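You operate a simulated robot arm through the tools that you are given. There is no shell and no other tool.

The job below is to be done with a simulated robot arm. You get a single attempt, and the scene is never put back.

JOB
Turn the shaft inside the clamped tube, then take the tube off.
Fine: pin out, black knob to 3, pin in again; then unclamp and stand the tube on the stage tray. Set down upright: tube two.

Only the result counts: the job must be done as asked and must still hold three seconds after the hand-in. Knocking over, shifting, dropping, spilling or breaking anything else fails it.

ROBOT AND FRAMES
A 7-joint arm with a fingered hand, fixed in place. Base frame: the origin is on the floor under the middle of its stand, x ahead of it, y to its left, z up. Lengths are in m, angles in degrees, forces in N, time in s.
It reaches about 1.228 m from its shoulder. Its first joint turns from -115.0 to 115.0 degrees. Payload 5 kg.
The tool frame sits at the grasp point between the pads (the TCP): z along the fingers, y along the line on which they close. The tips reach 0.032 m beyond it. The gripper opens to 0.16 m; its body begins 0.089 m behind the TCP. The gripper is a hand of 4 fingers: y runs from the thumb to the fingers, the wrist lies at [0, 0, -0.267] in the tool frame, and closing takes about 1.5 s.
Orientation is told as [roll, pitch, yaw] about the base's x, y, z axes, in that order, counted from this pose: with the fingers straight down and closing along the base's y, the tool's x points along the base's -x, its y along +y and its z along -z.

CONTROLS
- The arm moves only by the tool apply_moves. Its argument "series" is a list of rows, each an object (a shift or turn left out is 0, a gripper value left out holds the last) with "slide": the shift along the tool's x, y, z in m, a list of three; "angular": the turn, a rotation vector about the tool's x, y, z in degrees, a list of three. In form: [{"slide": [x, y, z], "angular": [ax, ay, az]}, ...]. A call has 1 to 20 rows; each row shifts and turns the commanded pose from where the row before left it, along the tool's axes as they then stand. "jaw" is the opening, from 0 (shut) to 1 (fully open), set as the call begins (left out, the last holds). A row lasts 0.2 s, in which the tool goes at most 0.05 m and 8.6 degrees; a call with a longer step from one row to the next is refused whole, and so is a gripper value outside its range. Where a pose cannot be reached the arm comes as near as it can. A force on the tool above 50 N (or 10 N above the force at the start of the call, whichever is more), or a blocked arm, ends the call early, and 0.2 s more pass. Each finger travels about 0.045 m/s and halts on what it meets, pressing with about 28 N; the grip force reading is that of the motor and also rises with nothing between the fingers. The clock runs only during rows and for 0.2 s after the last one: add rows that do not move to give the fingers time. It gives the time, the measured TCP pose, the force on the tool (base axes), the opening and the grip force at its end, in the units of the frame above (readings bear some noise), with the torque about the TCP (base axes, N m) and any sound that the robot's microphone picked up.
- Cameras (640 x 400 px; columns grow to the right, rows downward): "scene" is fixed at [0.0503, 0.4995, 1.2508]; the picture's right is [-0.58, -0.81, 0.00], its down [-0.26, 0.18, -0.95] and it looks along [0.77, -0.55, -0.32] (base axes); focal length 334 px, centre (320, 200). "wrist" rides on the gripper at [0.08, -0.004, -0.114] in the tool frame; the picture's right is [0.05, 1.00, 0.00], its down [-0.82, 0.04, -0.58] and it looks along [-0.58, 0.03, 0.82] (tool axes); focal length 265 px, centre (320, 200). There is no depth. A picture from a camera that has moved, and an enlarged one, comes with that camera's place and axes in the base frame and with its lens.
- grab_frame(camera): a new picture of that camera. The clock stands still meanwhile.
- raise_lower(by): slides the trunk up (or, below 0, down) by that many m; the arm rides with it, the base frame stays. It gives what a move gives, with no picture.
- finger_targets(finger1, finger2, finger3, thumb_bend): sets how far each is bent, from 0 (flat) to 100 (curled in); at 30 the hand is open as for a grip, at 70 the pads meet at the TCP. One left out holds its place. A second passes; each finger stops where it meets its share of the squeeze, and holds until it gets a number again. A gripper value or a shape takes the hand back. It gives what a move gives, with no picture; readings hold the bend of each and the force on the fingers (four entries, about 0 where the hand has none), thumb and palm.
- set_grasp(shape): the hand has 4 fingers and takes this shape, open, in about a second: jaw (thumb against the fingers, like two jaws); tri (thumb and two fingers); tip (a fingertip pinch); poke (one finger out to press); point (the index stretched); flat (the hand flat); cup (the hand cupped); fist (a fist). The gripper value then closes the fingers along that shape, each until it touches; the sizes above hold for jaw. It gives what a move gives, with no picture.
- inspect(camera, box): a new picture of the part [left, top, right, bottom] of that camera's present view, enlarged. The clock stands still meanwhile.
- job_done(): hands the job in; it is judged then, once.

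Nothing tells you positions but the pictures and the camera data. Unless the task says otherwise, let go and move clear before handing in.

The tools are called after "Request:" as a command line: name --argument value ..., lists and objects as JSON in quotes. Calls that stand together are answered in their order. apply_moves: Moves the arm, as the interface text tells. Its arguments: {"type":"object","properties":{"series":{"type":"array"},"jaw":{"type":"number"}},"required":["series"]} The other tools are called the same way: raise_lower (by) moves the trunk up or down; set_grasp (shape) gives the hand a shape; finger_targets (finger1, finger2, finger3, thumb_bend) moves the fingers one by one; grab_frame (camera) takes a picture; inspect (camera, box) takes an enlarged picture of a part of a camera's view; job_done () hands the job in.

At the start:

```text
time_s: 0.0
tool_pos: [0.6428, 0.2089, 1.2126]
ee_rot: [0.0, 0.0, 0.0]
force: [0.4, -0.4, 0.1]
wrist_torque: [0.02, -0.02, 0.0]
gripper_width: 0.1599
grasp_force: 0.1
shape: jaw
bend: [30.0, 30.0, 30.0, 30.0]
finger forces: [0.1, 0.0, 0.0, 0.0, 0.1, 0.0]
trunk travel left (down, up): [-0.55, 0.44]
```

scene: 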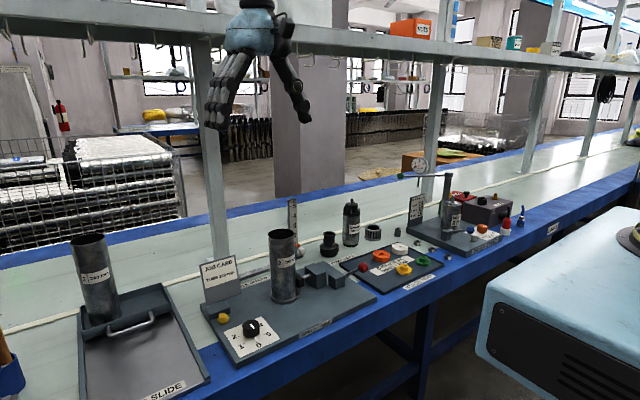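
wrist: 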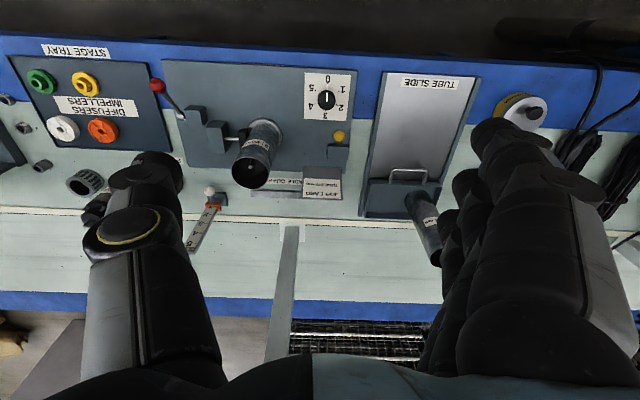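

I see a bench with a tube slide, a job board with a clamped tube, a black numbered knob, a yellow pin, a red-handled lever and a stage tray. I'll look closer at each before moving.

Request:
inspect --camera "scene" --box '[190, 220, 390, 350]'

Request:
inspect --camera "wrist" --box '[150, 50, 370, 200]'

Request:
inspect --camera "scene" --box '[330, 160, 530, 290]'

Request:
inspect --camera "scene" --box '[60, 220, 260, 400]'

Request:
inspect --camera "wrist" --box '[0, 30, 220, 250]'

```text
3.08 times, centred on (290, 285) of scene
camera zoom: at [0.0503, 0.4995, 1.2508], right [-0.58, -0.81, 0.0], down [-0.26, 0.18, -0.95], along [0.77, -0.55, -0.32], focal length 1029 px, centre (412, -62)
```

zoom: 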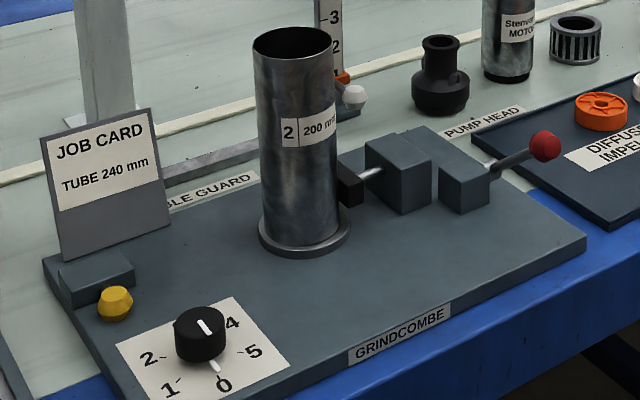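

```text
2.67 times, centred on (260, 125) of wrist
camera zoom: at [0.5626, 0.2048, 1.3267], right [-0.05, 1.0, 0.0], down [0.82, 0.04, 0.58], along [0.58, 0.03, -0.82], focal length 708 px, centre (480, 400)
```

zoom: 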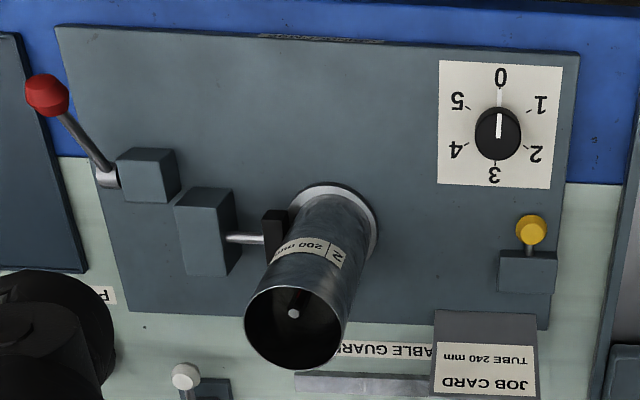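

```text
3.08 times, centred on (430, 225) of scene
camera zoom: at [0.0503, 0.4995, 1.2508], right [-0.58, -0.81, 0.0], down [-0.26, 0.18, -0.95], along [0.77, -0.55, -0.32], focal length 1029 px, centre (-18, 123)
```

zoom: 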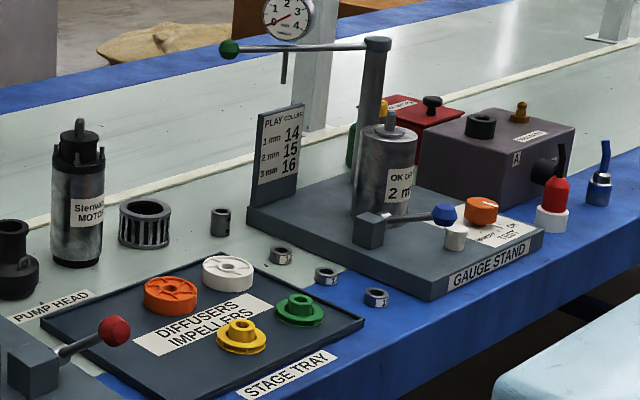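

```text
2.22 times, centred on (160, 310) of scene
camera zoom: at [0.0503, 0.4995, 1.2508], right [-0.58, -0.81, 0.0], down [-0.26, 0.18, -0.95], along [0.77, -0.55, -0.32], focal length 743 px, centre (676, -44)
```

zoom: 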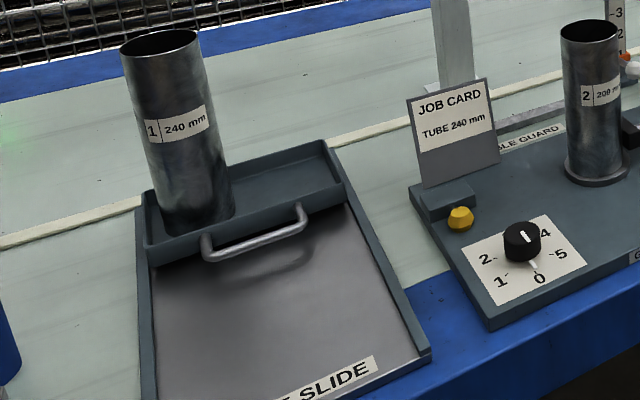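

```text
1.82 times, centred on (110, 140) of wrist
camera zoom: at [0.5626, 0.2048, 1.3267], right [-0.05, 1.0, 0.0], down [0.82, 0.04, 0.58], along [0.58, 0.03, -0.82], focal length 483 px, centre (702, 309)
```

zoom: 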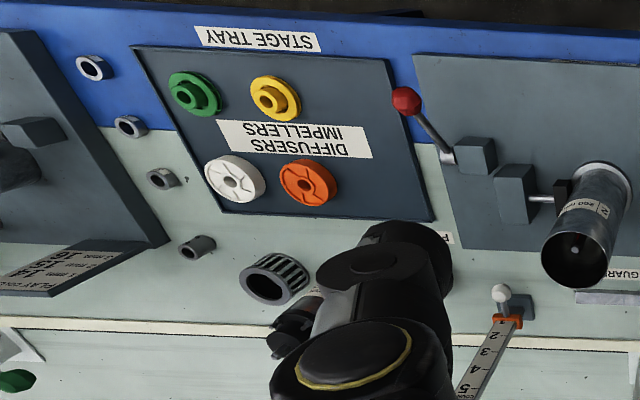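

I see tube 2 on the Grindcombe board at about (0.835, 0.077), the knob at about (0.727, 0.230, 0.673) and the yellow pin head at about (0.823, 0.268, 0.656). The red lever ball is at about (0.708, -0.134, 0.724), and the tray's free end is near (0.79, -0.25). I'll come down partway for a closer view of the pin and knob.

Request:
apply_moves --series '[{"slide": [0.006, 0.003, 0.039]}, {"slide": [0.006, 0.003, 0.039]}, {"slide": [0.006, 0.003, 0.039]}, {"slide": [0.006, 0.003, 0.039]}, {"slide": [0.006, 0.003, 0.039]}, {"slide": [0.006, 0.003, 0.039]}, {"slide": [0.006, 0.003, 0.039]}, {"slide": [0, 0, 0.03]}, {"slide": [0, 0, 0]}]'

Request:
grab_frame --camera "wrist"

Request:
grab_frame --camera "scene"

```text
time_s: 2.0
tool_pos: [0.6007, 0.2309, 0.9118]
ee_rot: [-0.1, 0.0, 0.0]
force: [0.1, -1.1, 0.8]
wrist_torque: [0.03, -0.01, 0.02]
gripper_width: 0.1599
grasp_force: 0.1
shape: jaw
bend: [30.0, 30.0, 30.0, 30.0]
finger forces: [0.0, 0.0, 0.0, 0.0, 0.0, 0.0]
trunk travel left (down, up): [-0.55, 0.44]
```

```text
taken
camera wrist: at [0.5206, 0.2263, 1.0249], right [-0.05, 1.0, 0.0], down [0.82, 0.04, 0.58], along [0.58, 0.03, -0.82], focal length 265 px, centre (320, 200)
```

wrist: 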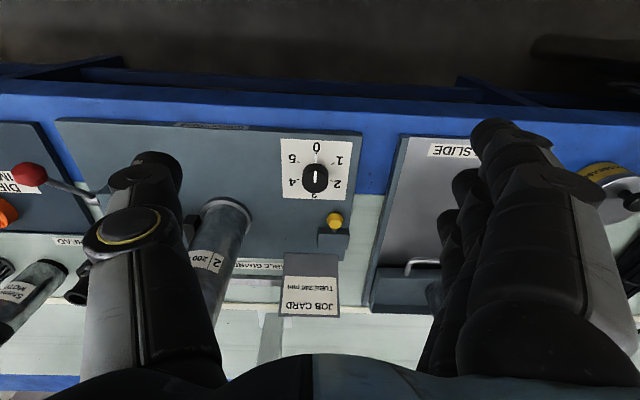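

```text
taken
```

scene: 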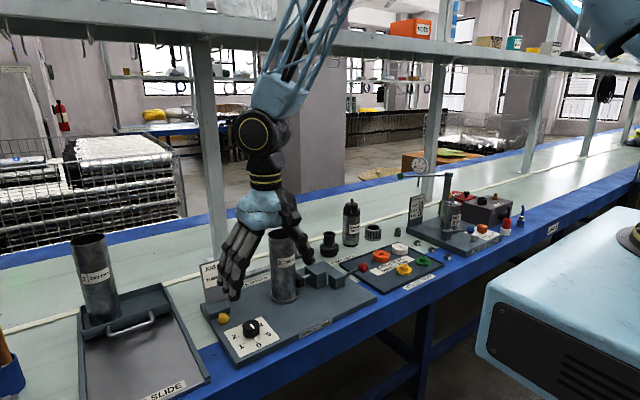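

Request:
inspect --camera "wrist" --box '[270, 120, 390, 270]'

Request:
inspect --camera "wrist" --box '[270, 130, 370, 200]'

Request:
inspect --camera "wrist" --box '[0, 130, 270, 300]'

Request:
inspect --camera "scene" --box '[195, 290, 305, 370]'

```text
2.67 times, centred on (330, 195) of wrist
camera zoom: at [0.5206, 0.2263, 1.0249], right [-0.05, 1.0, 0.0], down [0.82, 0.04, 0.58], along [0.58, 0.03, -0.82], focal length 708 px, centre (293, 213)
```

zoom: 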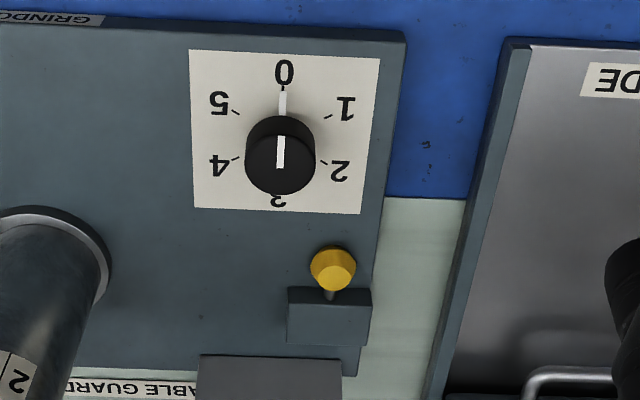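

```text
5.71 times, centred on (320, 165) of wrist
camera zoom: at [0.5206, 0.2263, 1.0249], right [-0.05, 1.0, 0.0], down [0.82, 0.04, 0.58], along [0.58, 0.03, -0.82], focal length 1517 px, centre (320, 400)
```

zoom: 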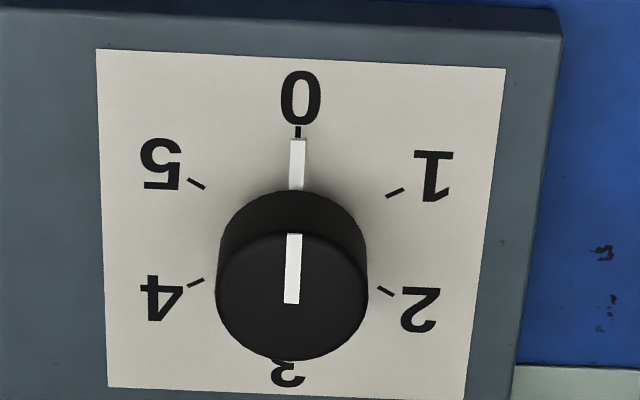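

```text
2.35 times, centred on (135, 215) of wrist
camera zoom: at [0.5206, 0.2263, 1.0249], right [-0.05, 1.0, 0.0], down [0.82, 0.04, 0.58], along [0.58, 0.03, -0.82], focal length 624 px, centre (755, 165)
```

zoom: 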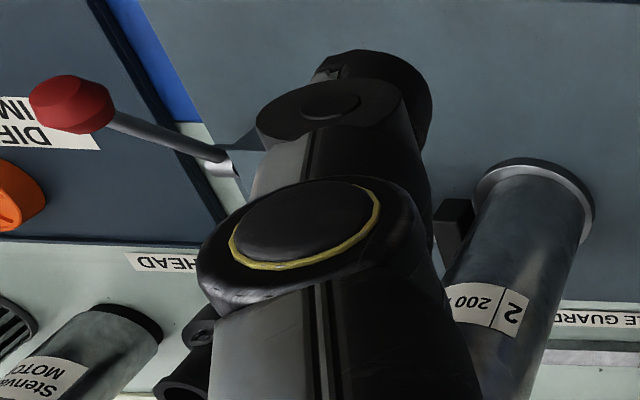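

```text
5.00 times, centred on (250, 330) of scene
camera zoom: at [0.0503, 0.4995, 1.2508], right [-0.58, -0.81, 0.0], down [-0.26, 0.18, -0.95], along [0.77, -0.55, -0.32], focal length 1673 px, centre (670, -450)
```

zoom: 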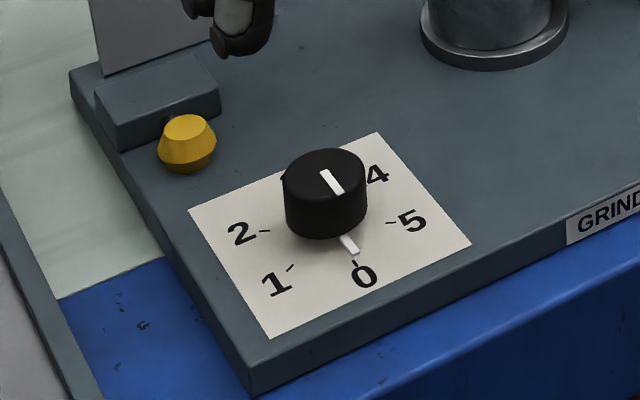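

The pointer is at 0, so 3 is half a turn away. The pin head is at about (0.829, 0.269, 0.651), sticking out toward the robot from its block. I'll look at the hand's pinch shapes in free air before choosing one.

Request:
set_grasp --shape "tip"

Request:
grab_frame --camera "wrist"

Request:
inspect --camera "scene" --box '[180, 170, 360, 320]'

```text
time_s: 2.9
tool_pos: [0.5996, 0.2308, 0.9111]
ee_rot: [0.0, 0.0, -0.1]
force: [0.9, 0.5, 0.0]
wrist_torque: [-0.01, 0.0, -0.02]
gripper_width: 0.1596
grasp_force: 0.0
shape: tip
bend: [1.0, 30.0, 1.0, 30.0]
finger forces: [0.1, 0.1, 0.0, 0.1, 0.1, 0.0]
trunk travel left (down, up): [-0.55, 0.44]
```

```text
taken
camera wrist: at [0.5206, 0.2261, 1.0252], right [-0.05, 1.0, 0.0], down [0.82, 0.04, 0.58], along [0.58, 0.03, -0.82], focal length 265 px, centre (320, 200)
```

wrist: 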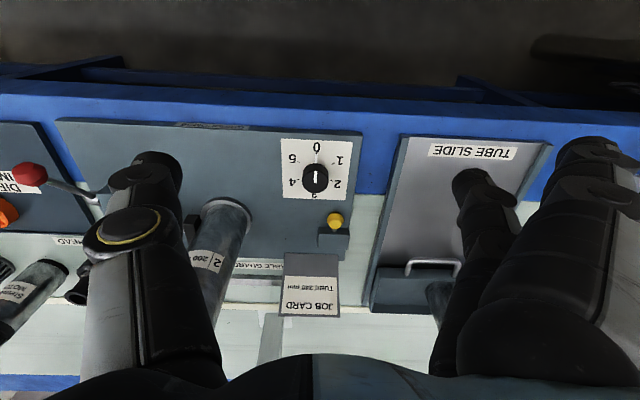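

```text
2.67 times, centred on (270, 245) of scene
camera zoom: at [0.0503, 0.4995, 1.2508], right [-0.58, -0.81, 0.0], down [-0.26, 0.18, -0.95], along [0.77, -0.55, -0.32], focal length 892 px, centre (453, 80)
```

zoom: 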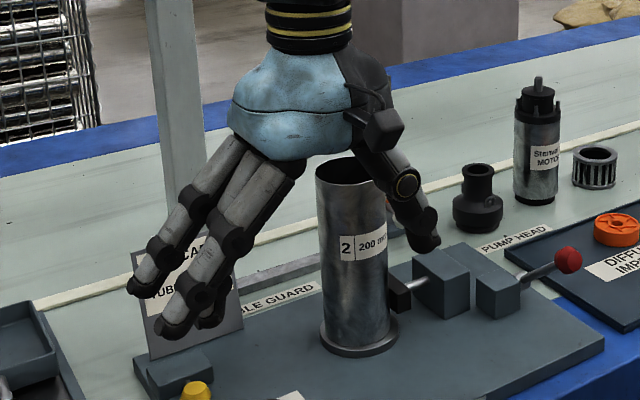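

The tip shape sets one finger against the thumb and keeps the other two spread out flat, which suits the pin. I'll move above the pin with the opening narrowed and check alignment.

Request:
apply_moves --series '[{"slide": [-0.038, 0.0065, 0.0]}, {"slide": [-0.038, 0.0065, 0.01]}, {"slide": [-0.038, 0.0065, 0.02]}, {"slide": [-0.038, 0.0065, 0.025]}, {"slide": [-0.038, 0.0065, 0.028]}, {"slide": [-0.039, 0.0055, 0.028]}, {"slide": [0, 0, 0]}]' --jaw 0.45

Request:
grab_frame --camera "wrist"

Request:
inspect --camera "scene" --box '[180, 190, 340, 350]'

```text
time_s: 4.5
tool_pos: [0.8311, 0.267, 0.7979]
ee_rot: [0.0, 0.0, -0.1]
force: [-0.3, 0.0, -0.2]
wrist_torque: [0.01, 0.03, 0.01]
gripper_width: 0.0727
grasp_force: 0.0
shape: tip
bend: [1.0, 73.0, 1.0, 70.0]
finger forces: [0.1, 0.0, 0.0, 0.0, 0.1, 0.0]
trunk travel left (down, up): [-0.55, 0.44]
```

```text
taken
camera wrist: at [0.7519, 0.2632, 0.9114], right [-0.05, 1.0, 0.0], down [0.82, 0.04, 0.58], along [0.58, 0.03, -0.82], focal length 265 px, centre (320, 200)
```

wrist: 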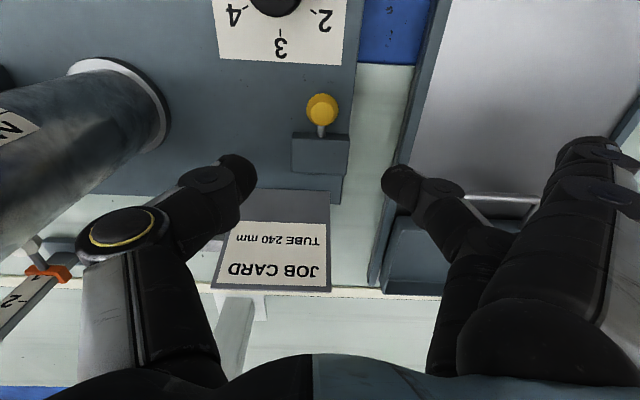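

```text
2.50 times, centred on (260, 270) of scene
camera zoom: at [0.0503, 0.4995, 1.2508], right [-0.58, -0.81, 0.0], down [-0.26, 0.18, -0.95], along [0.77, -0.55, -0.32], focal length 836 px, centre (470, 25)
```

zoom: 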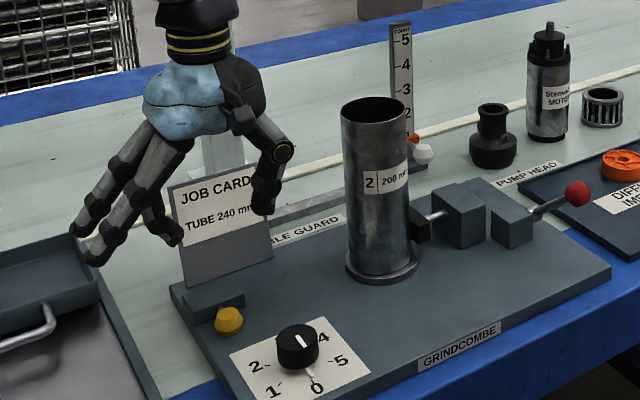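

The pin lines up under the tool at about (0.830, 0.268). I'll close the pinch most of the way in the air to see where the fingertips actually meet.

Request:
apply_moves --series '[{"slide": [0, 0, 0]}, {"slide": [0, 0, 0]}, {"slide": [0, 0, 0]}, {"slide": [0, 0, 0]}]' --jaw 0.2

Request:
grab_frame --camera "wrist"

Request:
inspect --camera "scene" --box '[180, 200, 300, 280]'

```text
time_s: 5.5
tool_pos: [0.8311, 0.2671, 0.7973]
ee_rot: [0.0, 0.1, -0.1]
force: [-0.5, 0.5, -0.2]
wrist_torque: [-0.03, -0.02, -0.01]
gripper_width: 0.0325
grasp_force: 0.1
shape: tip
bend: [1.0, 73.0, 1.0, 70.0]
finger forces: [0.0, 0.1, 0.1, 0.1, 0.0, 0.0]
trunk travel left (down, up): [-0.55, 0.44]
```

```text
taken
camera wrist: at [0.7515, 0.263, 0.9114], right [-0.05, 1.0, 0.0], down [0.82, 0.04, 0.58], along [0.58, 0.03, -0.82], focal length 265 px, centre (320, 200)
```

wrist: 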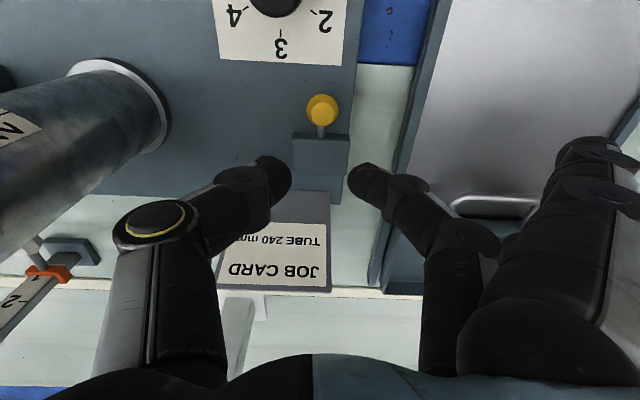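

```text
5.00 times, centred on (240, 240) of scene
camera zoom: at [0.0503, 0.4995, 1.2508], right [-0.58, -0.81, 0.0], down [-0.26, 0.18, -0.95], along [0.77, -0.55, -0.32], focal length 1673 px, centre (720, 0)
```

zoom: 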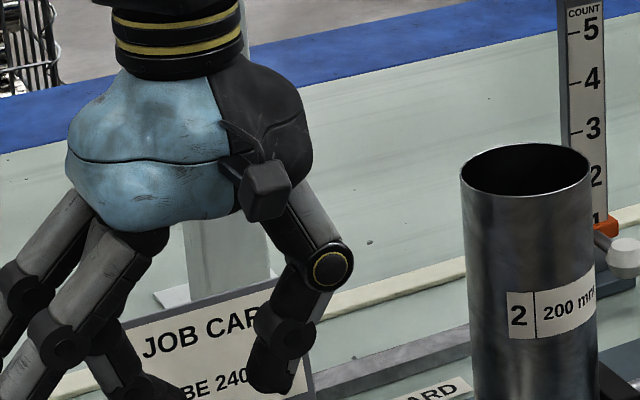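

The pinch tips reach about 0.03 m below the TCP. I'll open slightly and descend around the pin head, stopping a little high to check.

Request:
apply_moves --series '[{"slide": [0, 0, 0]}, {"slide": [0, 0.001, 0.03]}, {"slide": [0, 0, 0.03]}, {"slide": [0, 0, 0.03]}, {"slide": [0, 0, 0.023]}, {"slide": [0, 0, 0]}]' --jaw 0.42

Request:
grab_frame --camera "wrist"

Request:
inspect --camera "scene" --box '[150, 240, 310, 340]'

```text
time_s: 6.9
tool_pos: [0.8332, 0.2677, 0.6853]
ee_rot: [0.0, 0.1, 0.0]
force: [-0.2, 0.5, 0.0]
wrist_torque: [0.01, 0.0, 0.01]
gripper_width: 0.0663
grasp_force: 0.0
shape: tip
bend: [1.0, 73.0, 1.0, 70.0]
finger forces: [0.0, 0.0, 0.0, 0.0, 0.1, 0.0]
trunk travel left (down, up): [-0.55, 0.44]
```

```text
taken
camera wrist: at [0.753, 0.2641, 0.7988], right [-0.05, 1.0, 0.0], down [0.82, 0.04, 0.58], along [0.58, 0.03, -0.82], focal length 265 px, centre (320, 200)
```

wrist: 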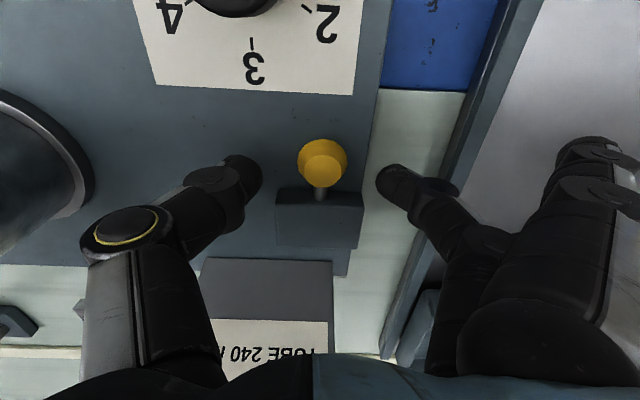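

```text
4.00 times, centred on (230, 290) of scene
camera zoom: at [0.0503, 0.4995, 1.2508], right [-0.58, -0.81, 0.0], down [-0.26, 0.18, -0.95], along [0.77, -0.55, -0.32], focal length 1338 px, centre (680, -160)
```

zoom: 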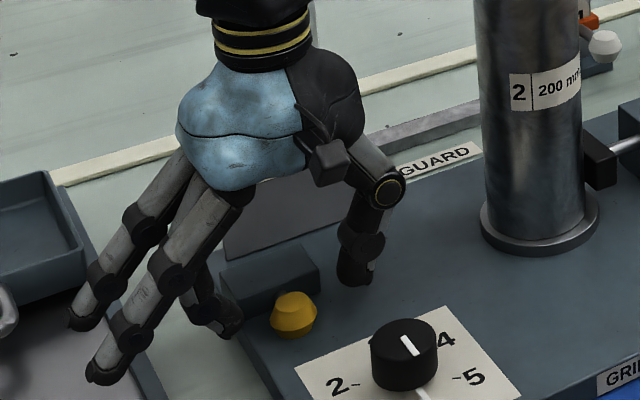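

The head sits between the tips. I'll shift 6 mm toward the robot to keep the tips off the block, come down 8 mm and close.

Request:
apply_moves --series '[{"slide": [0.007, 0.001, 0.0]}, {"slide": [0, 0, 0.008]}, {"slide": [0, 0, 0]}]'

Request:
apply_moves --series '[{"slide": [0, 0, 0]}, {"slide": [0, 0, 0]}, {"slide": [0, 0, 0]}, {"slide": [0, 0, 0]}, {"slide": [0, 0, 0]}, {"slide": [0, 0, 0]}]' --jaw 0.0

Request:
grab_frame --camera "wrist"

Request:
inspect --camera "scene" --box '[150, 240, 310, 340]'

```text
time_s: 7.7
tool_pos: [0.8235, 0.2691, 0.6771]
ee_rot: [-0.1, -0.1, -0.1]
force: [-0.1, 0.1, -0.3]
wrist_torque: [0.01, 0.0, -0.02]
gripper_width: 0.0661
grasp_force: 0.0
shape: tip
bend: [1.0, 73.0, 1.0, 70.0]
finger forces: [0.0, 0.0, 0.0, 0.0, 0.1, 0.1]
trunk travel left (down, up): [-0.55, 0.44]
```

```text
time_s: 9.1
tool_pos: [0.8237, 0.2696, 0.6777]
ee_rot: [0.0, 0.1, 0.0]
force: [-1.2, 0.3, 0.4]
wrist_torque: [0.04, 0.03, -0.03]
gripper_width: 0.0203
grasp_force: 28.2
shape: tip
bend: [27.0, 72.0, 27.0, 70.0]
finger forces: [0.0, 22.7, 0.0, 0.0, 22.1, 0.0]
trunk travel left (down, up): [-0.55, 0.44]
```

```text
taken
camera wrist: at [0.744, 0.2654, 0.7907], right [-0.05, 1.0, 0.0], down [0.82, 0.04, 0.58], along [0.58, 0.03, -0.82], focal length 265 px, centre (320, 200)
```

wrist: 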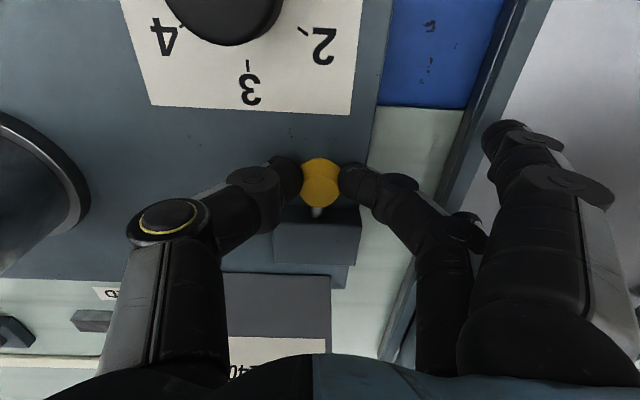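

```text
4.00 times, centred on (230, 290) of scene
camera zoom: at [0.0503, 0.4995, 1.2508], right [-0.58, -0.81, 0.0], down [-0.26, 0.18, -0.95], along [0.77, -0.55, -0.32], focal length 1338 px, centre (680, -160)
```

zoom: 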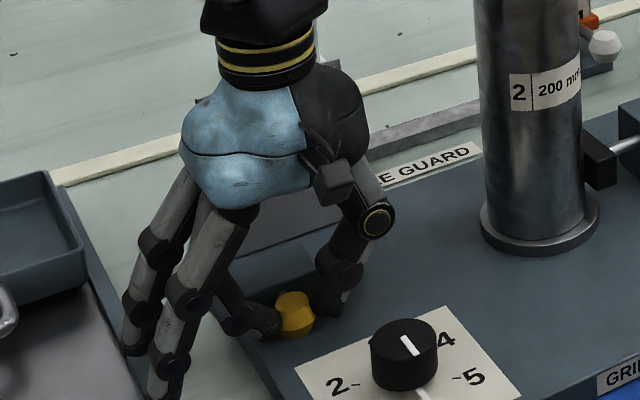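

The pin head is held with about 22 N per finger. I'll pull it straight out toward the robot in small steps and watch the force.

Request:
apply_moves --series '[{"slide": [0.006, 0, 0]}, {"slide": [0.006, 0, 0]}, {"slide": [0.006, 0, 0]}, {"slide": [0, 0, 0]}]'

Request:
grab_frame --camera "wrist"

```text
time_s: 10.1
tool_pos: [0.8064, 0.2694, 0.6781]
ee_rot: [-0.1, 0.0, -0.2]
force: [6.7, 2.3, -1.9]
wrist_torque: [0.04, -0.15, -0.01]
gripper_width: 0.0195
grasp_force: 27.9
shape: tip
bend: [28.0, 72.0, 28.0, 70.0]
finger forces: [0.1, 19.8, 0.1, 0.1, 18.6, 0.0]
trunk travel left (down, up): [-0.55, 0.44]
```

```text
taken
camera wrist: at [0.7261, 0.265, 0.7915], right [-0.05, 1.0, 0.0], down [0.82, 0.04, 0.58], along [0.58, 0.03, -0.82], focal length 265 px, centre (320, 200)
```

wrist: 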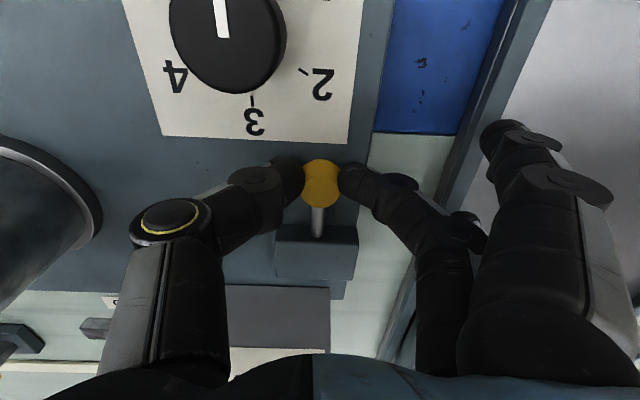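

The pin is sliding out at about 7 N. I'll keep pulling in small steps until I feel its end stop.

Request:
apply_moves --series '[{"slide": [0.004, 0, 0]}, {"slide": [0.004, 0, 0]}, {"slide": [0, 0, 0]}]'

Request:
inspect --camera "wrist" --box '[240, 130, 400, 290]'

```text
time_s: 10.9
tool_pos: [0.7966, 0.2695, 0.6761]
ee_rot: [0.0, -0.1, -0.1]
force: [-0.1, -0.4, -0.4]
wrist_torque: [0.01, -0.01, -0.01]
gripper_width: 0.0128
grasp_force: 28.0
shape: tip
bend: [28.0, 74.0, 28.0, 73.0]
finger forces: [0.1, 0.1, 0.0, 0.0, 0.0, 0.0]
trunk travel left (down, up): [-0.55, 0.44]
```

```text
2.50 times, centred on (320, 210) of wrist
camera zoom: at [0.7166, 0.2653, 0.7912], right [-0.05, 1.0, 0.0], down [0.82, 0.04, 0.58], along [0.58, 0.03, -0.82], focal length 664 px, centre (320, 175)
```

zoom: 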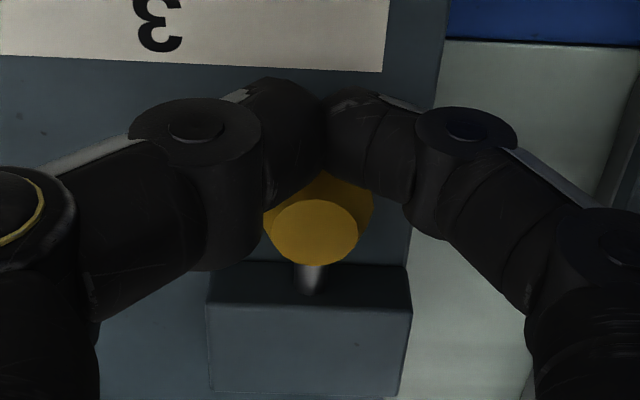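

The fingers slipped off the head. I'll open, lift clear and see how far out the pin stayed.

Request:
apply_moves --series '[{"slide": [0, 0, 0]}, {"slide": [0, 0, 0]}, {"slide": [0, 0, 0]}, {"slide": [0.0, 0, -0.02]}, {"slide": [0.0, 0, -0.04]}, {"slide": [0.0, 0, -0.04]}, {"slide": [0, 0, 0]}]' --jaw 0.45

Request:
grab_frame --camera "wrist"

Request:
inspect --camera "scene" --box '[195, 290, 305, 370]'

```text
time_s: 12.5
tool_pos: [0.796, 0.2682, 0.7776]
ee_rot: [-0.1, 0.0, 0.0]
force: [-0.3, 0.2, 1.1]
wrist_torque: [-0.04, -0.01, 0.02]
gripper_width: 0.0712
grasp_force: 0.0
shape: tip
bend: [1.0, 73.0, 1.0, 70.0]
finger forces: [0.0, 0.0, 0.0, 0.0, 0.0, 0.0]
trunk travel left (down, up): [-0.55, 0.44]
```

```text
taken
camera wrist: at [0.7166, 0.2639, 0.8921], right [-0.05, 1.0, 0.0], down [0.82, 0.04, 0.58], along [0.58, 0.03, -0.82], focal length 265 px, centre (320, 200)
```

wrist: 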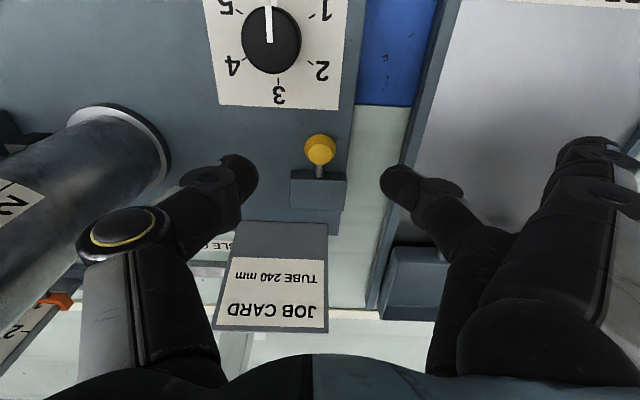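

```text
5.00 times, centred on (250, 330) of scene
camera zoom: at [0.0503, 0.4995, 1.2508], right [-0.58, -0.81, 0.0], down [-0.26, 0.18, -0.95], along [0.77, -0.55, -0.32], focal length 1673 px, centre (670, -450)
```

zoom: 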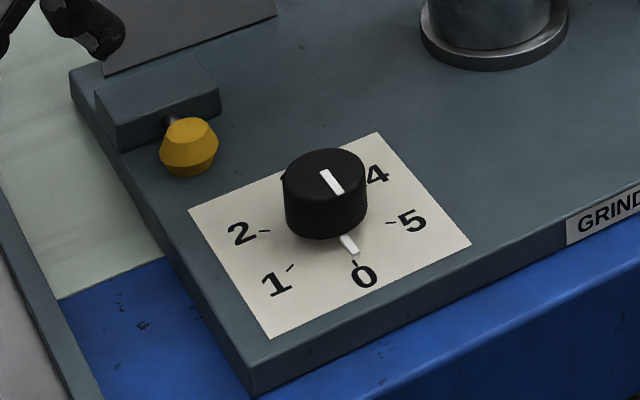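

The pin is now about 4 mm out and the fingers slid off its tapered front. I'll regrip deeper and closer to the block, so the tips sit behind the widest part of the head.

Request:
apply_moves --series '[{"slide": [-0.02, 0.001, 0.03]}, {"slide": [-0.016, 0, 0.03]}, {"slide": [0, 0, 0.03]}, {"slide": [0, 0, 0.008]}, {"slide": [0, 0, 0]}]'

Request:
grab_frame --camera "wrist"

Request:
inspect --camera "scene" --box '[180, 260, 290, 340]'

```text
time_s: 13.7
tool_pos: [0.8327, 0.2701, 0.6787]
ee_rot: [0.0, 0.1, 0.0]
force: [-0.3, 0.3, -0.1]
wrist_torque: [-0.01, 0.0, 0.01]
gripper_width: 0.0716
grasp_force: 0.1
shape: tip
bend: [1.0, 73.0, 1.0, 70.0]
finger forces: [0.1, 0.1, 0.0, 0.0, 0.0, 0.0]
trunk travel left (down, up): [-0.55, 0.44]
```

```text
taken
camera wrist: at [0.753, 0.2656, 0.7922], right [-0.05, 1.0, 0.0], down [0.82, 0.04, 0.58], along [0.58, 0.03, -0.82], focal length 265 px, centre (320, 200)
```

wrist: 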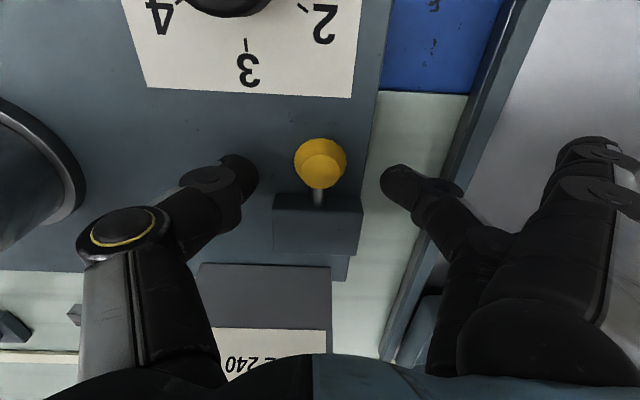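

```text
5.00 times, centred on (235, 300) of scene
camera zoom: at [0.0503, 0.4995, 1.2508], right [-0.58, -0.81, 0.0], down [-0.26, 0.18, -0.95], along [0.77, -0.55, -0.32], focal length 1673 px, centre (745, -300)
```

zoom: 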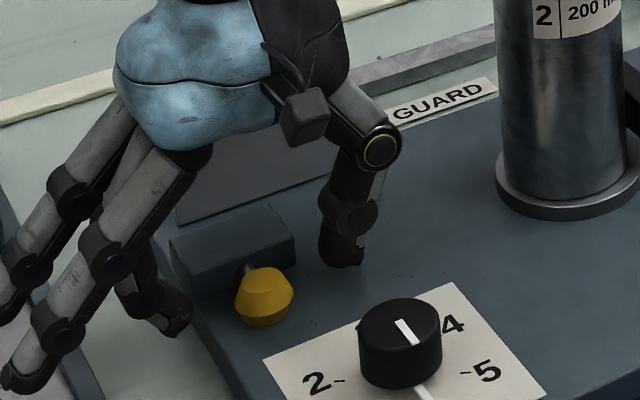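

The head sits between the tips with the tips about 9 mm above the board. I'll lower 5 mm, then close and read the grip.

Request:
apply_moves --series '[{"slide": [0, 0, 0.005]}, {"slide": [0, 0, 0]}, {"slide": [0, 0, 0]}, {"slide": [0, 0, 0]}, {"slide": [0, 0, 0]}, {"slide": [0, 0, 0]}, {"slide": [0, 0, 0]}]' --jaw 0.0

Request:
inspect --camera "wrist" --box '[240, 110, 400, 210]'

Request:
inspect --camera "scene" --box '[180, 260, 290, 340]'

```text
time_s: 15.3
tool_pos: [0.8315, 0.2707, 0.6734]
ee_rot: [0.0, 0.0, 0.0]
force: [0.4, 6.1, 5.0]
wrist_torque: [0.2, -0.02, -0.06]
gripper_width: 0.0264
grasp_force: 28.2
shape: tip
bend: [28.0, 73.0, 28.0, 71.0]
finger forces: [0.1, 26.0, 0.0, 0.0, 19.2, 0.0]
trunk travel left (down, up): [-0.55, 0.44]
```

```text
4.00 times, centred on (320, 160) of wrist
camera zoom: at [0.7525, 0.2666, 0.7876], right [-0.05, 1.0, 0.0], down [0.82, 0.04, 0.58], along [0.58, 0.03, -0.82], focal length 1062 px, centre (320, 360)
```

zoom: 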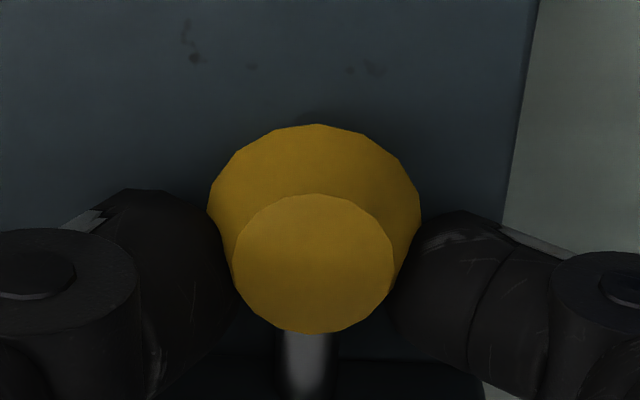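

```text
5.00 times, centred on (235, 300) of scene
camera zoom: at [0.0503, 0.4995, 1.2508], right [-0.58, -0.81, 0.0], down [-0.26, 0.18, -0.95], along [0.77, -0.55, -0.32], focal length 1673 px, centre (745, -300)
```

zoom: 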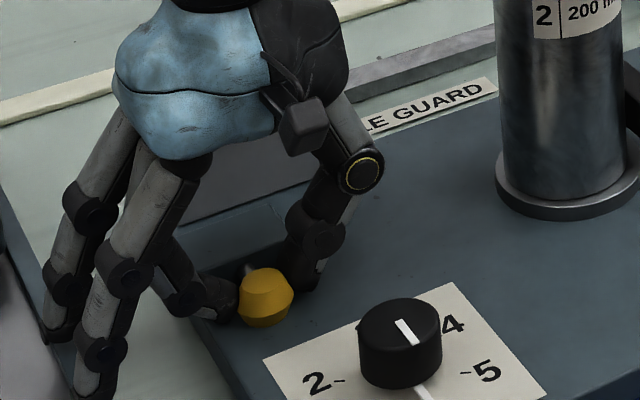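

The head is gripped at its widest part. I'll pull again in 4 mm steps, checking force and stem length.

Request:
apply_moves --series '[{"slide": [0.004, 0.001, 0]}, {"slide": [0.004, 0, 0]}, {"slide": [0.004, 0, 0]}, {"slide": [0, 0, 0]}]'

Request:
inspect --camera "wrist" --box '[240, 130, 400, 250]'

Request:
inspect --camera "scene" --box '[190, 280, 270, 340]'

```text
time_s: 16.3
tool_pos: [0.8206, 0.2714, 0.6735]
ee_rot: [-0.1, -0.1, -0.1]
force: [-0.5, 2.7, 0.0]
wrist_torque: [0.16, 0.01, -0.02]
gripper_width: 0.0259
grasp_force: 28.4
shape: tip
bend: [28.0, 73.0, 28.0, 71.0]
finger forces: [0.1, 22.6, 0.1, 0.0, 18.5, 0.0]
trunk travel left (down, up): [-0.55, 0.44]
```

```text
3.33 times, centred on (320, 190) of wrist
camera zoom: at [0.7406, 0.2669, 0.7879], right [-0.05, 1.0, 0.0], down [0.82, 0.04, 0.58], along [0.58, 0.03, -0.82], focal length 885 px, centre (320, 233)
```

zoom: 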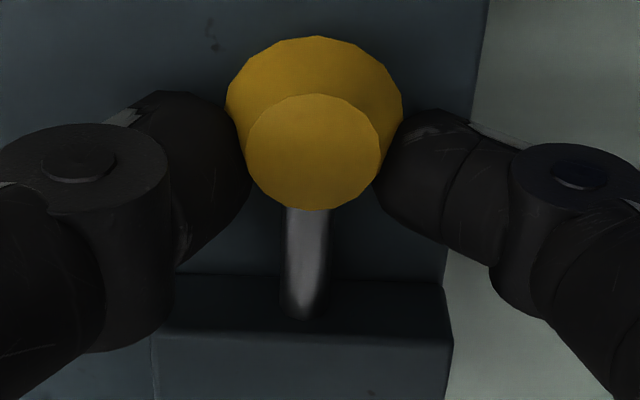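

```text
6.67 times, centred on (230, 310) of scene
camera zoom: at [0.0503, 0.4995, 1.2508], right [-0.58, -0.81, 0.0], down [-0.26, 0.18, -0.95], along [0.77, -0.55, -0.32], focal length 2230 px, centre (920, -533)
```

zoom: 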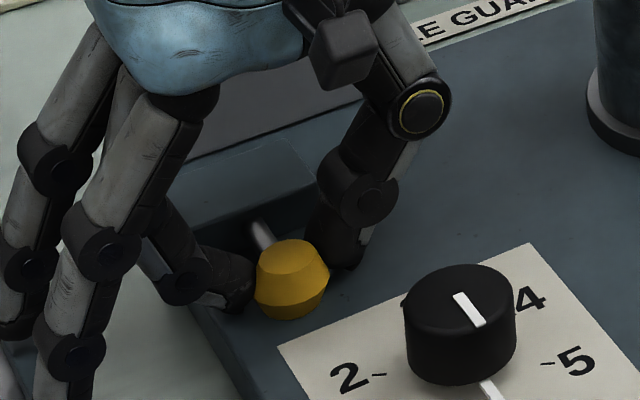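

The pin is following the hand with almost no force. I'll keep pulling.

Request:
apply_moves --series '[{"slide": [0.004, 0, 0]}, {"slide": [0.004, 0, 0]}, {"slide": [0, 0, 0]}]'

Request:
inspect --camera "wrist" --box '[240, 130, 400, 250]'

```text
time_s: 17.1
tool_pos: [0.8171, 0.2709, 0.6756]
ee_rot: [0.1, -0.1, -0.1]
force: [31.9, 2.7, -2.0]
wrist_torque: [0.08, -0.75, -0.04]
gripper_width: 0.0248
grasp_force: 27.7
shape: tip
bend: [28.0, 73.0, 28.0, 71.0]
finger forces: [0.0, 24.6, 0.1, 0.0, 21.2, 0.0]
trunk travel left (down, up): [-0.55, 0.44]
```

```text
3.33 times, centred on (320, 190) of wrist
camera zoom: at [0.7363, 0.2663, 0.7886], right [-0.05, 1.0, 0.0], down [0.81, 0.04, 0.58], along [0.58, 0.03, -0.81], focal length 885 px, centre (320, 233)
```

zoom: 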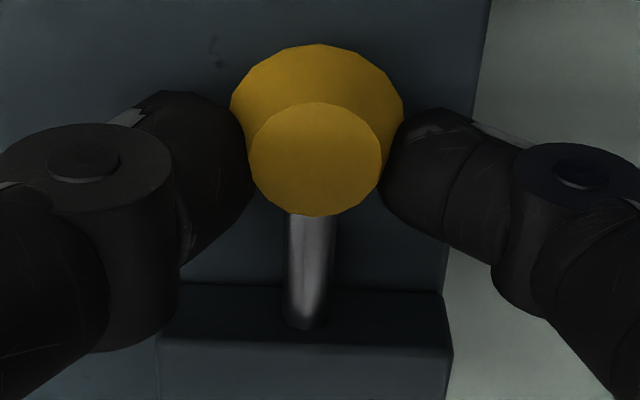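

The pull hit a firm stop at 32 N, so the pin is at the end of its stroke. I'll open right here and lift clear to see whether it stays out.

Request:
apply_moves --series '[{"slide": [0, 0, 0]}, {"slide": [0, 0, 0]}, {"slide": [0, 0, 0]}, {"slide": [0, 0, 0]}, {"slide": [0.0, 0, -0.02]}, {"slide": [0.0, 0, -0.04]}, {"slide": [0.0, 0, -0.04]}, {"slide": [0, 0, 0]}]' --jaw 0.45

Request:
grab_frame --camera "wrist"

Request:
inspect --camera "scene" --box '[195, 290, 305, 370]'

```text
time_s: 18.9
tool_pos: [0.8128, 0.271, 0.7742]
ee_rot: [0.0, 0.0, -0.1]
force: [-0.2, 0.5, 0.3]
wrist_torque: [-0.01, -0.02, 0.01]
gripper_width: 0.0712
grasp_force: 0.2
shape: tip
bend: [1.0, 73.0, 1.0, 70.0]
finger forces: [0.0, 0.1, 0.0, 0.0, 0.0, 0.1]
trunk travel left (down, up): [-0.55, 0.44]
```

```text
taken
camera wrist: at [0.734, 0.2661, 0.8887], right [-0.05, 1.0, 0.0], down [0.82, 0.04, 0.58], along [0.58, 0.03, -0.82], focal length 265 px, centre (320, 200)
```

wrist: 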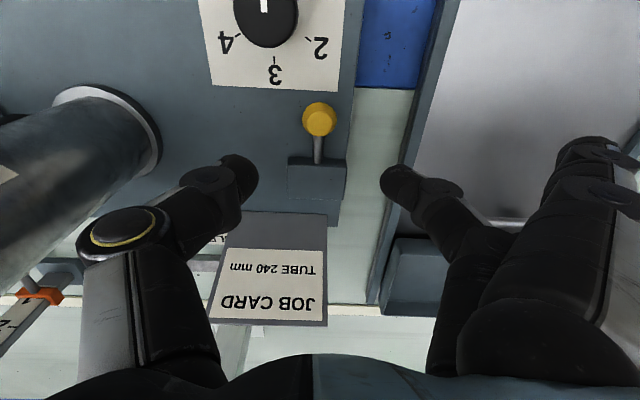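

```text
5.00 times, centred on (250, 330) of scene
camera zoom: at [0.0503, 0.4995, 1.2508], right [-0.58, -0.81, 0.0], down [-0.26, 0.18, -0.95], along [0.77, -0.55, -0.32], focal length 1673 px, centre (670, -450)
```

zoom: 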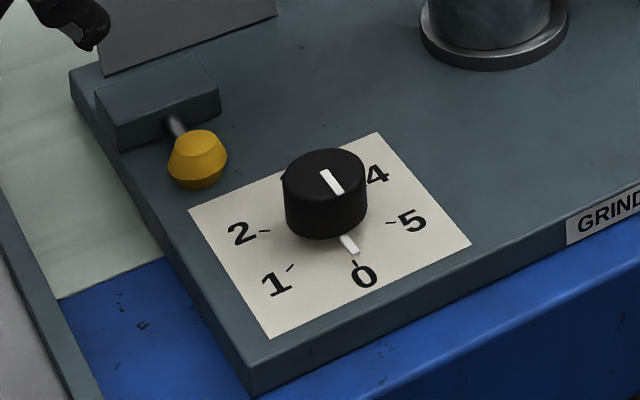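

The pin stays about 15 mm out. Next is the knob, about 40 mm across on an axis at about (0.729, 0.229). I'll move above it, take the jaw shape and pre-turn the hand +90° so the half turn ends at −90°.

Request:
apply_moves --series '[{"slide": [0.028, -0.014, -0.012]}, {"slide": [0.028, -0.014, -0.012]}, {"slide": [0.028, -0.0136, -0.012]}, {"slide": [0, 0, -0.02]}, {"slide": [0, 0, 0]}]'

Request:
set_grasp --shape "jaw"

Request:
apply_moves --series '[{"angular": [0, 0, -8]}, {"angular": [0, 0, -8]}, {"angular": [0, 0, -8]}, {"angular": [0, 0, -8]}, {"angular": [0, 0, -8]}, {"angular": [0, 0, -8]}, {"angular": [0, 0, -8]}, {"angular": [0, 0, -8]}, {"angular": [0, 0, -8]}, {"angular": [0, 0, -8]}, {"angular": [0, 0, -8]}, {"angular": [0, 0, -2]}, {"slide": [0, 0, 0]}]' --jaw 0.5

Request:
grab_frame --camera "wrist"

Request:
grab_frame --camera "scene"

```text
time_s: 20.1
tool_pos: [0.7294, 0.2299, 0.8317]
ee_rot: [0.0, 0.1, 0.0]
force: [-0.3, -0.5, -0.3]
wrist_torque: [-0.02, -0.03, 0.03]
gripper_width: 0.0712
grasp_force: 0.0
shape: tip
bend: [1.0, 73.0, 1.0, 70.0]
finger forces: [0.0, 0.0, 0.0, 0.0, 0.0, 0.0]
trunk travel left (down, up): [-0.55, 0.44]
```

```text
time_s: 21.0
tool_pos: [0.7293, 0.2308, 0.8316]
ee_rot: [0.0, 0.1, -0.1]
force: [-0.6, -0.8, 0.5]
wrist_torque: [0.0, 0.03, -0.03]
gripper_width: 0.1605
grasp_force: 0.1
shape: jaw
bend: [30.0, 30.0, 30.0, 30.0]
finger forces: [0.1, 0.0, 0.0, 0.1, 0.0, 0.0]
trunk travel left (down, up): [-0.55, 0.44]
```

```text
time_s: 23.8
tool_pos: [0.7275, 0.2314, 0.8301]
ee_rot: [0.0, 0.0, 90.0]
force: [0.2, 0.2, 0.5]
wrist_torque: [0.02, -0.01, 0.05]
gripper_width: 0.081
grasp_force: 0.0
shape: jaw
bend: [72.0, 72.0, 72.0, 70.0]
finger forces: [0.0, 0.1, 0.0, 0.0, 0.0, 0.0]
trunk travel left (down, up): [-0.55, 0.44]
```

```text
taken
camera wrist: at [0.7328, 0.1501, 0.9445], right [-1.0, -0.05, 0.0], down [-0.04, 0.82, 0.58], along [-0.03, 0.58, -0.82], focal length 265 px, centre (320, 200)
```

wrist: 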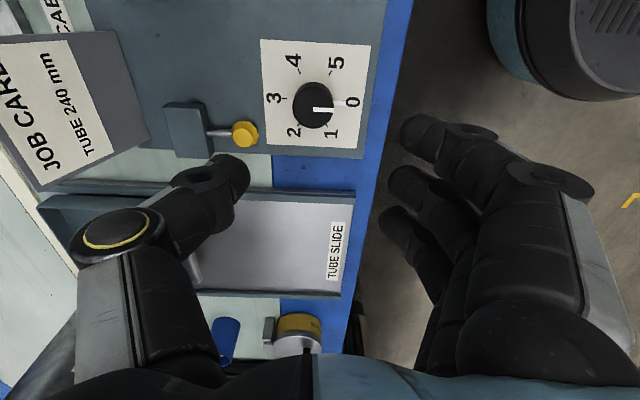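

```text
taken
```

scene: 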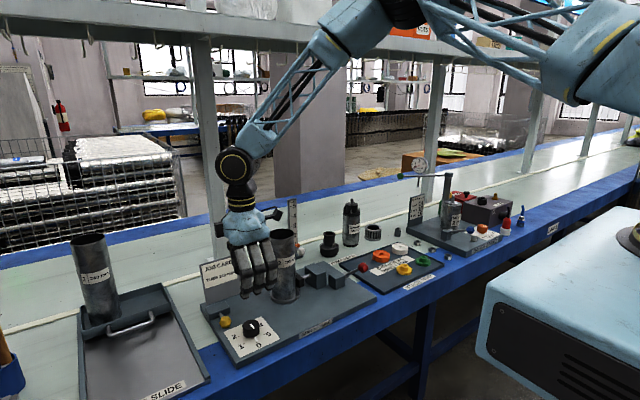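

The hand reached yaw +90° over the knob. I'll zoom in to check centring before going down.

Request:
inspect --camera "wrist" --box '[220, 30, 400, 170]'

Request:
inspect --camera "scene" --box '[190, 250, 310, 360]'

```text
2.86 times, centred on (310, 100) of wrist
camera zoom: at [0.7328, 0.1501, 0.9445], right [-1.0, -0.05, 0.0], down [-0.04, 0.82, 0.58], along [-0.03, 0.58, -0.82], focal length 758 px, centre (349, 486)
```

zoom: 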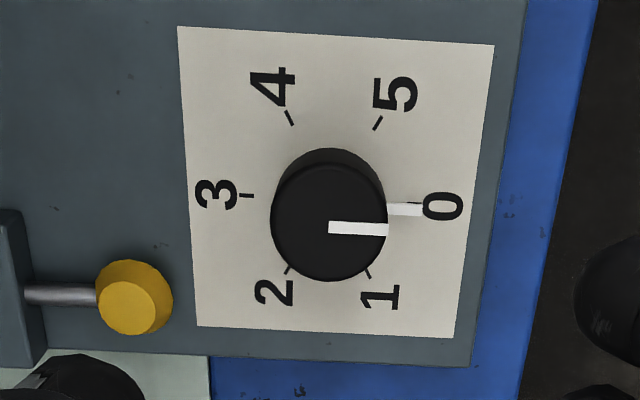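

```text
3.64 times, centred on (250, 305) of scene
camera zoom: at [0.0503, 0.4995, 1.2508], right [-0.58, -0.81, 0.0], down [-0.26, 0.18, -0.95], along [0.77, -0.55, -0.32], focal length 1216 px, centre (574, -182)
```

zoom: 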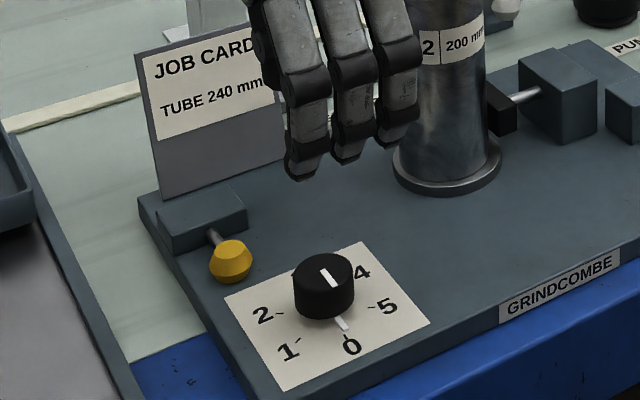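

From several views the knob axis comes out at about (0.7365, 0.229), with its top at about 0.675. I'll centre on that and come down with the tips about 13 mm above the board, clear of the pointer bar.

Request:
apply_moves --series '[{"slide": [0.0024, -0.009, 0.0]}, {"slide": [0, 0, 0.04]}, {"slide": [0, 0, 0.04]}, {"slide": [0, 0, 0.04]}, {"slide": [0, 0, 0.015]}, {"slide": [0, 0, 0]}]'

Request:
grab_frame --camera "wrist"

Request:
inspect --camera "scene" --box '[190, 260, 310, 360]'

```text
time_s: 25.2
tool_pos: [0.7391, 0.2278, 0.6949]
ee_rot: [0.0, 0.0, 90.0]
force: [0.2, -0.7, -0.6]
wrist_torque: [0.06, 0.03, 0.0]
gripper_width: 0.0808
grasp_force: 0.0
shape: jaw
bend: [72.0, 72.0, 72.0, 70.0]
finger forces: [0.1, 0.0, 0.1, 0.0, 0.0, 0.0]
trunk travel left (down, up): [-0.55, 0.44]
```

```text
taken
camera wrist: at [0.7435, 0.1479, 0.809], right [-1.0, -0.05, 0.0], down [-0.04, 0.82, 0.58], along [-0.03, 0.58, -0.82], focal length 265 px, centre (320, 200)
```

wrist: 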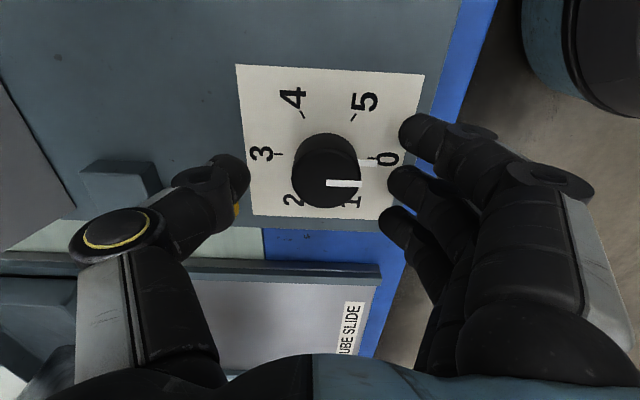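

```text
4.00 times, centred on (250, 310) of scene
camera zoom: at [0.0503, 0.4995, 1.2508], right [-0.58, -0.81, 0.0], down [-0.26, 0.18, -0.95], along [0.77, -0.55, -0.32], focal length 1338 px, centre (600, -240)
```

zoom: 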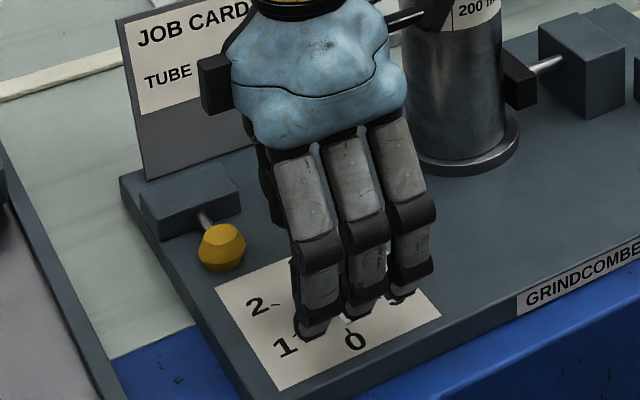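

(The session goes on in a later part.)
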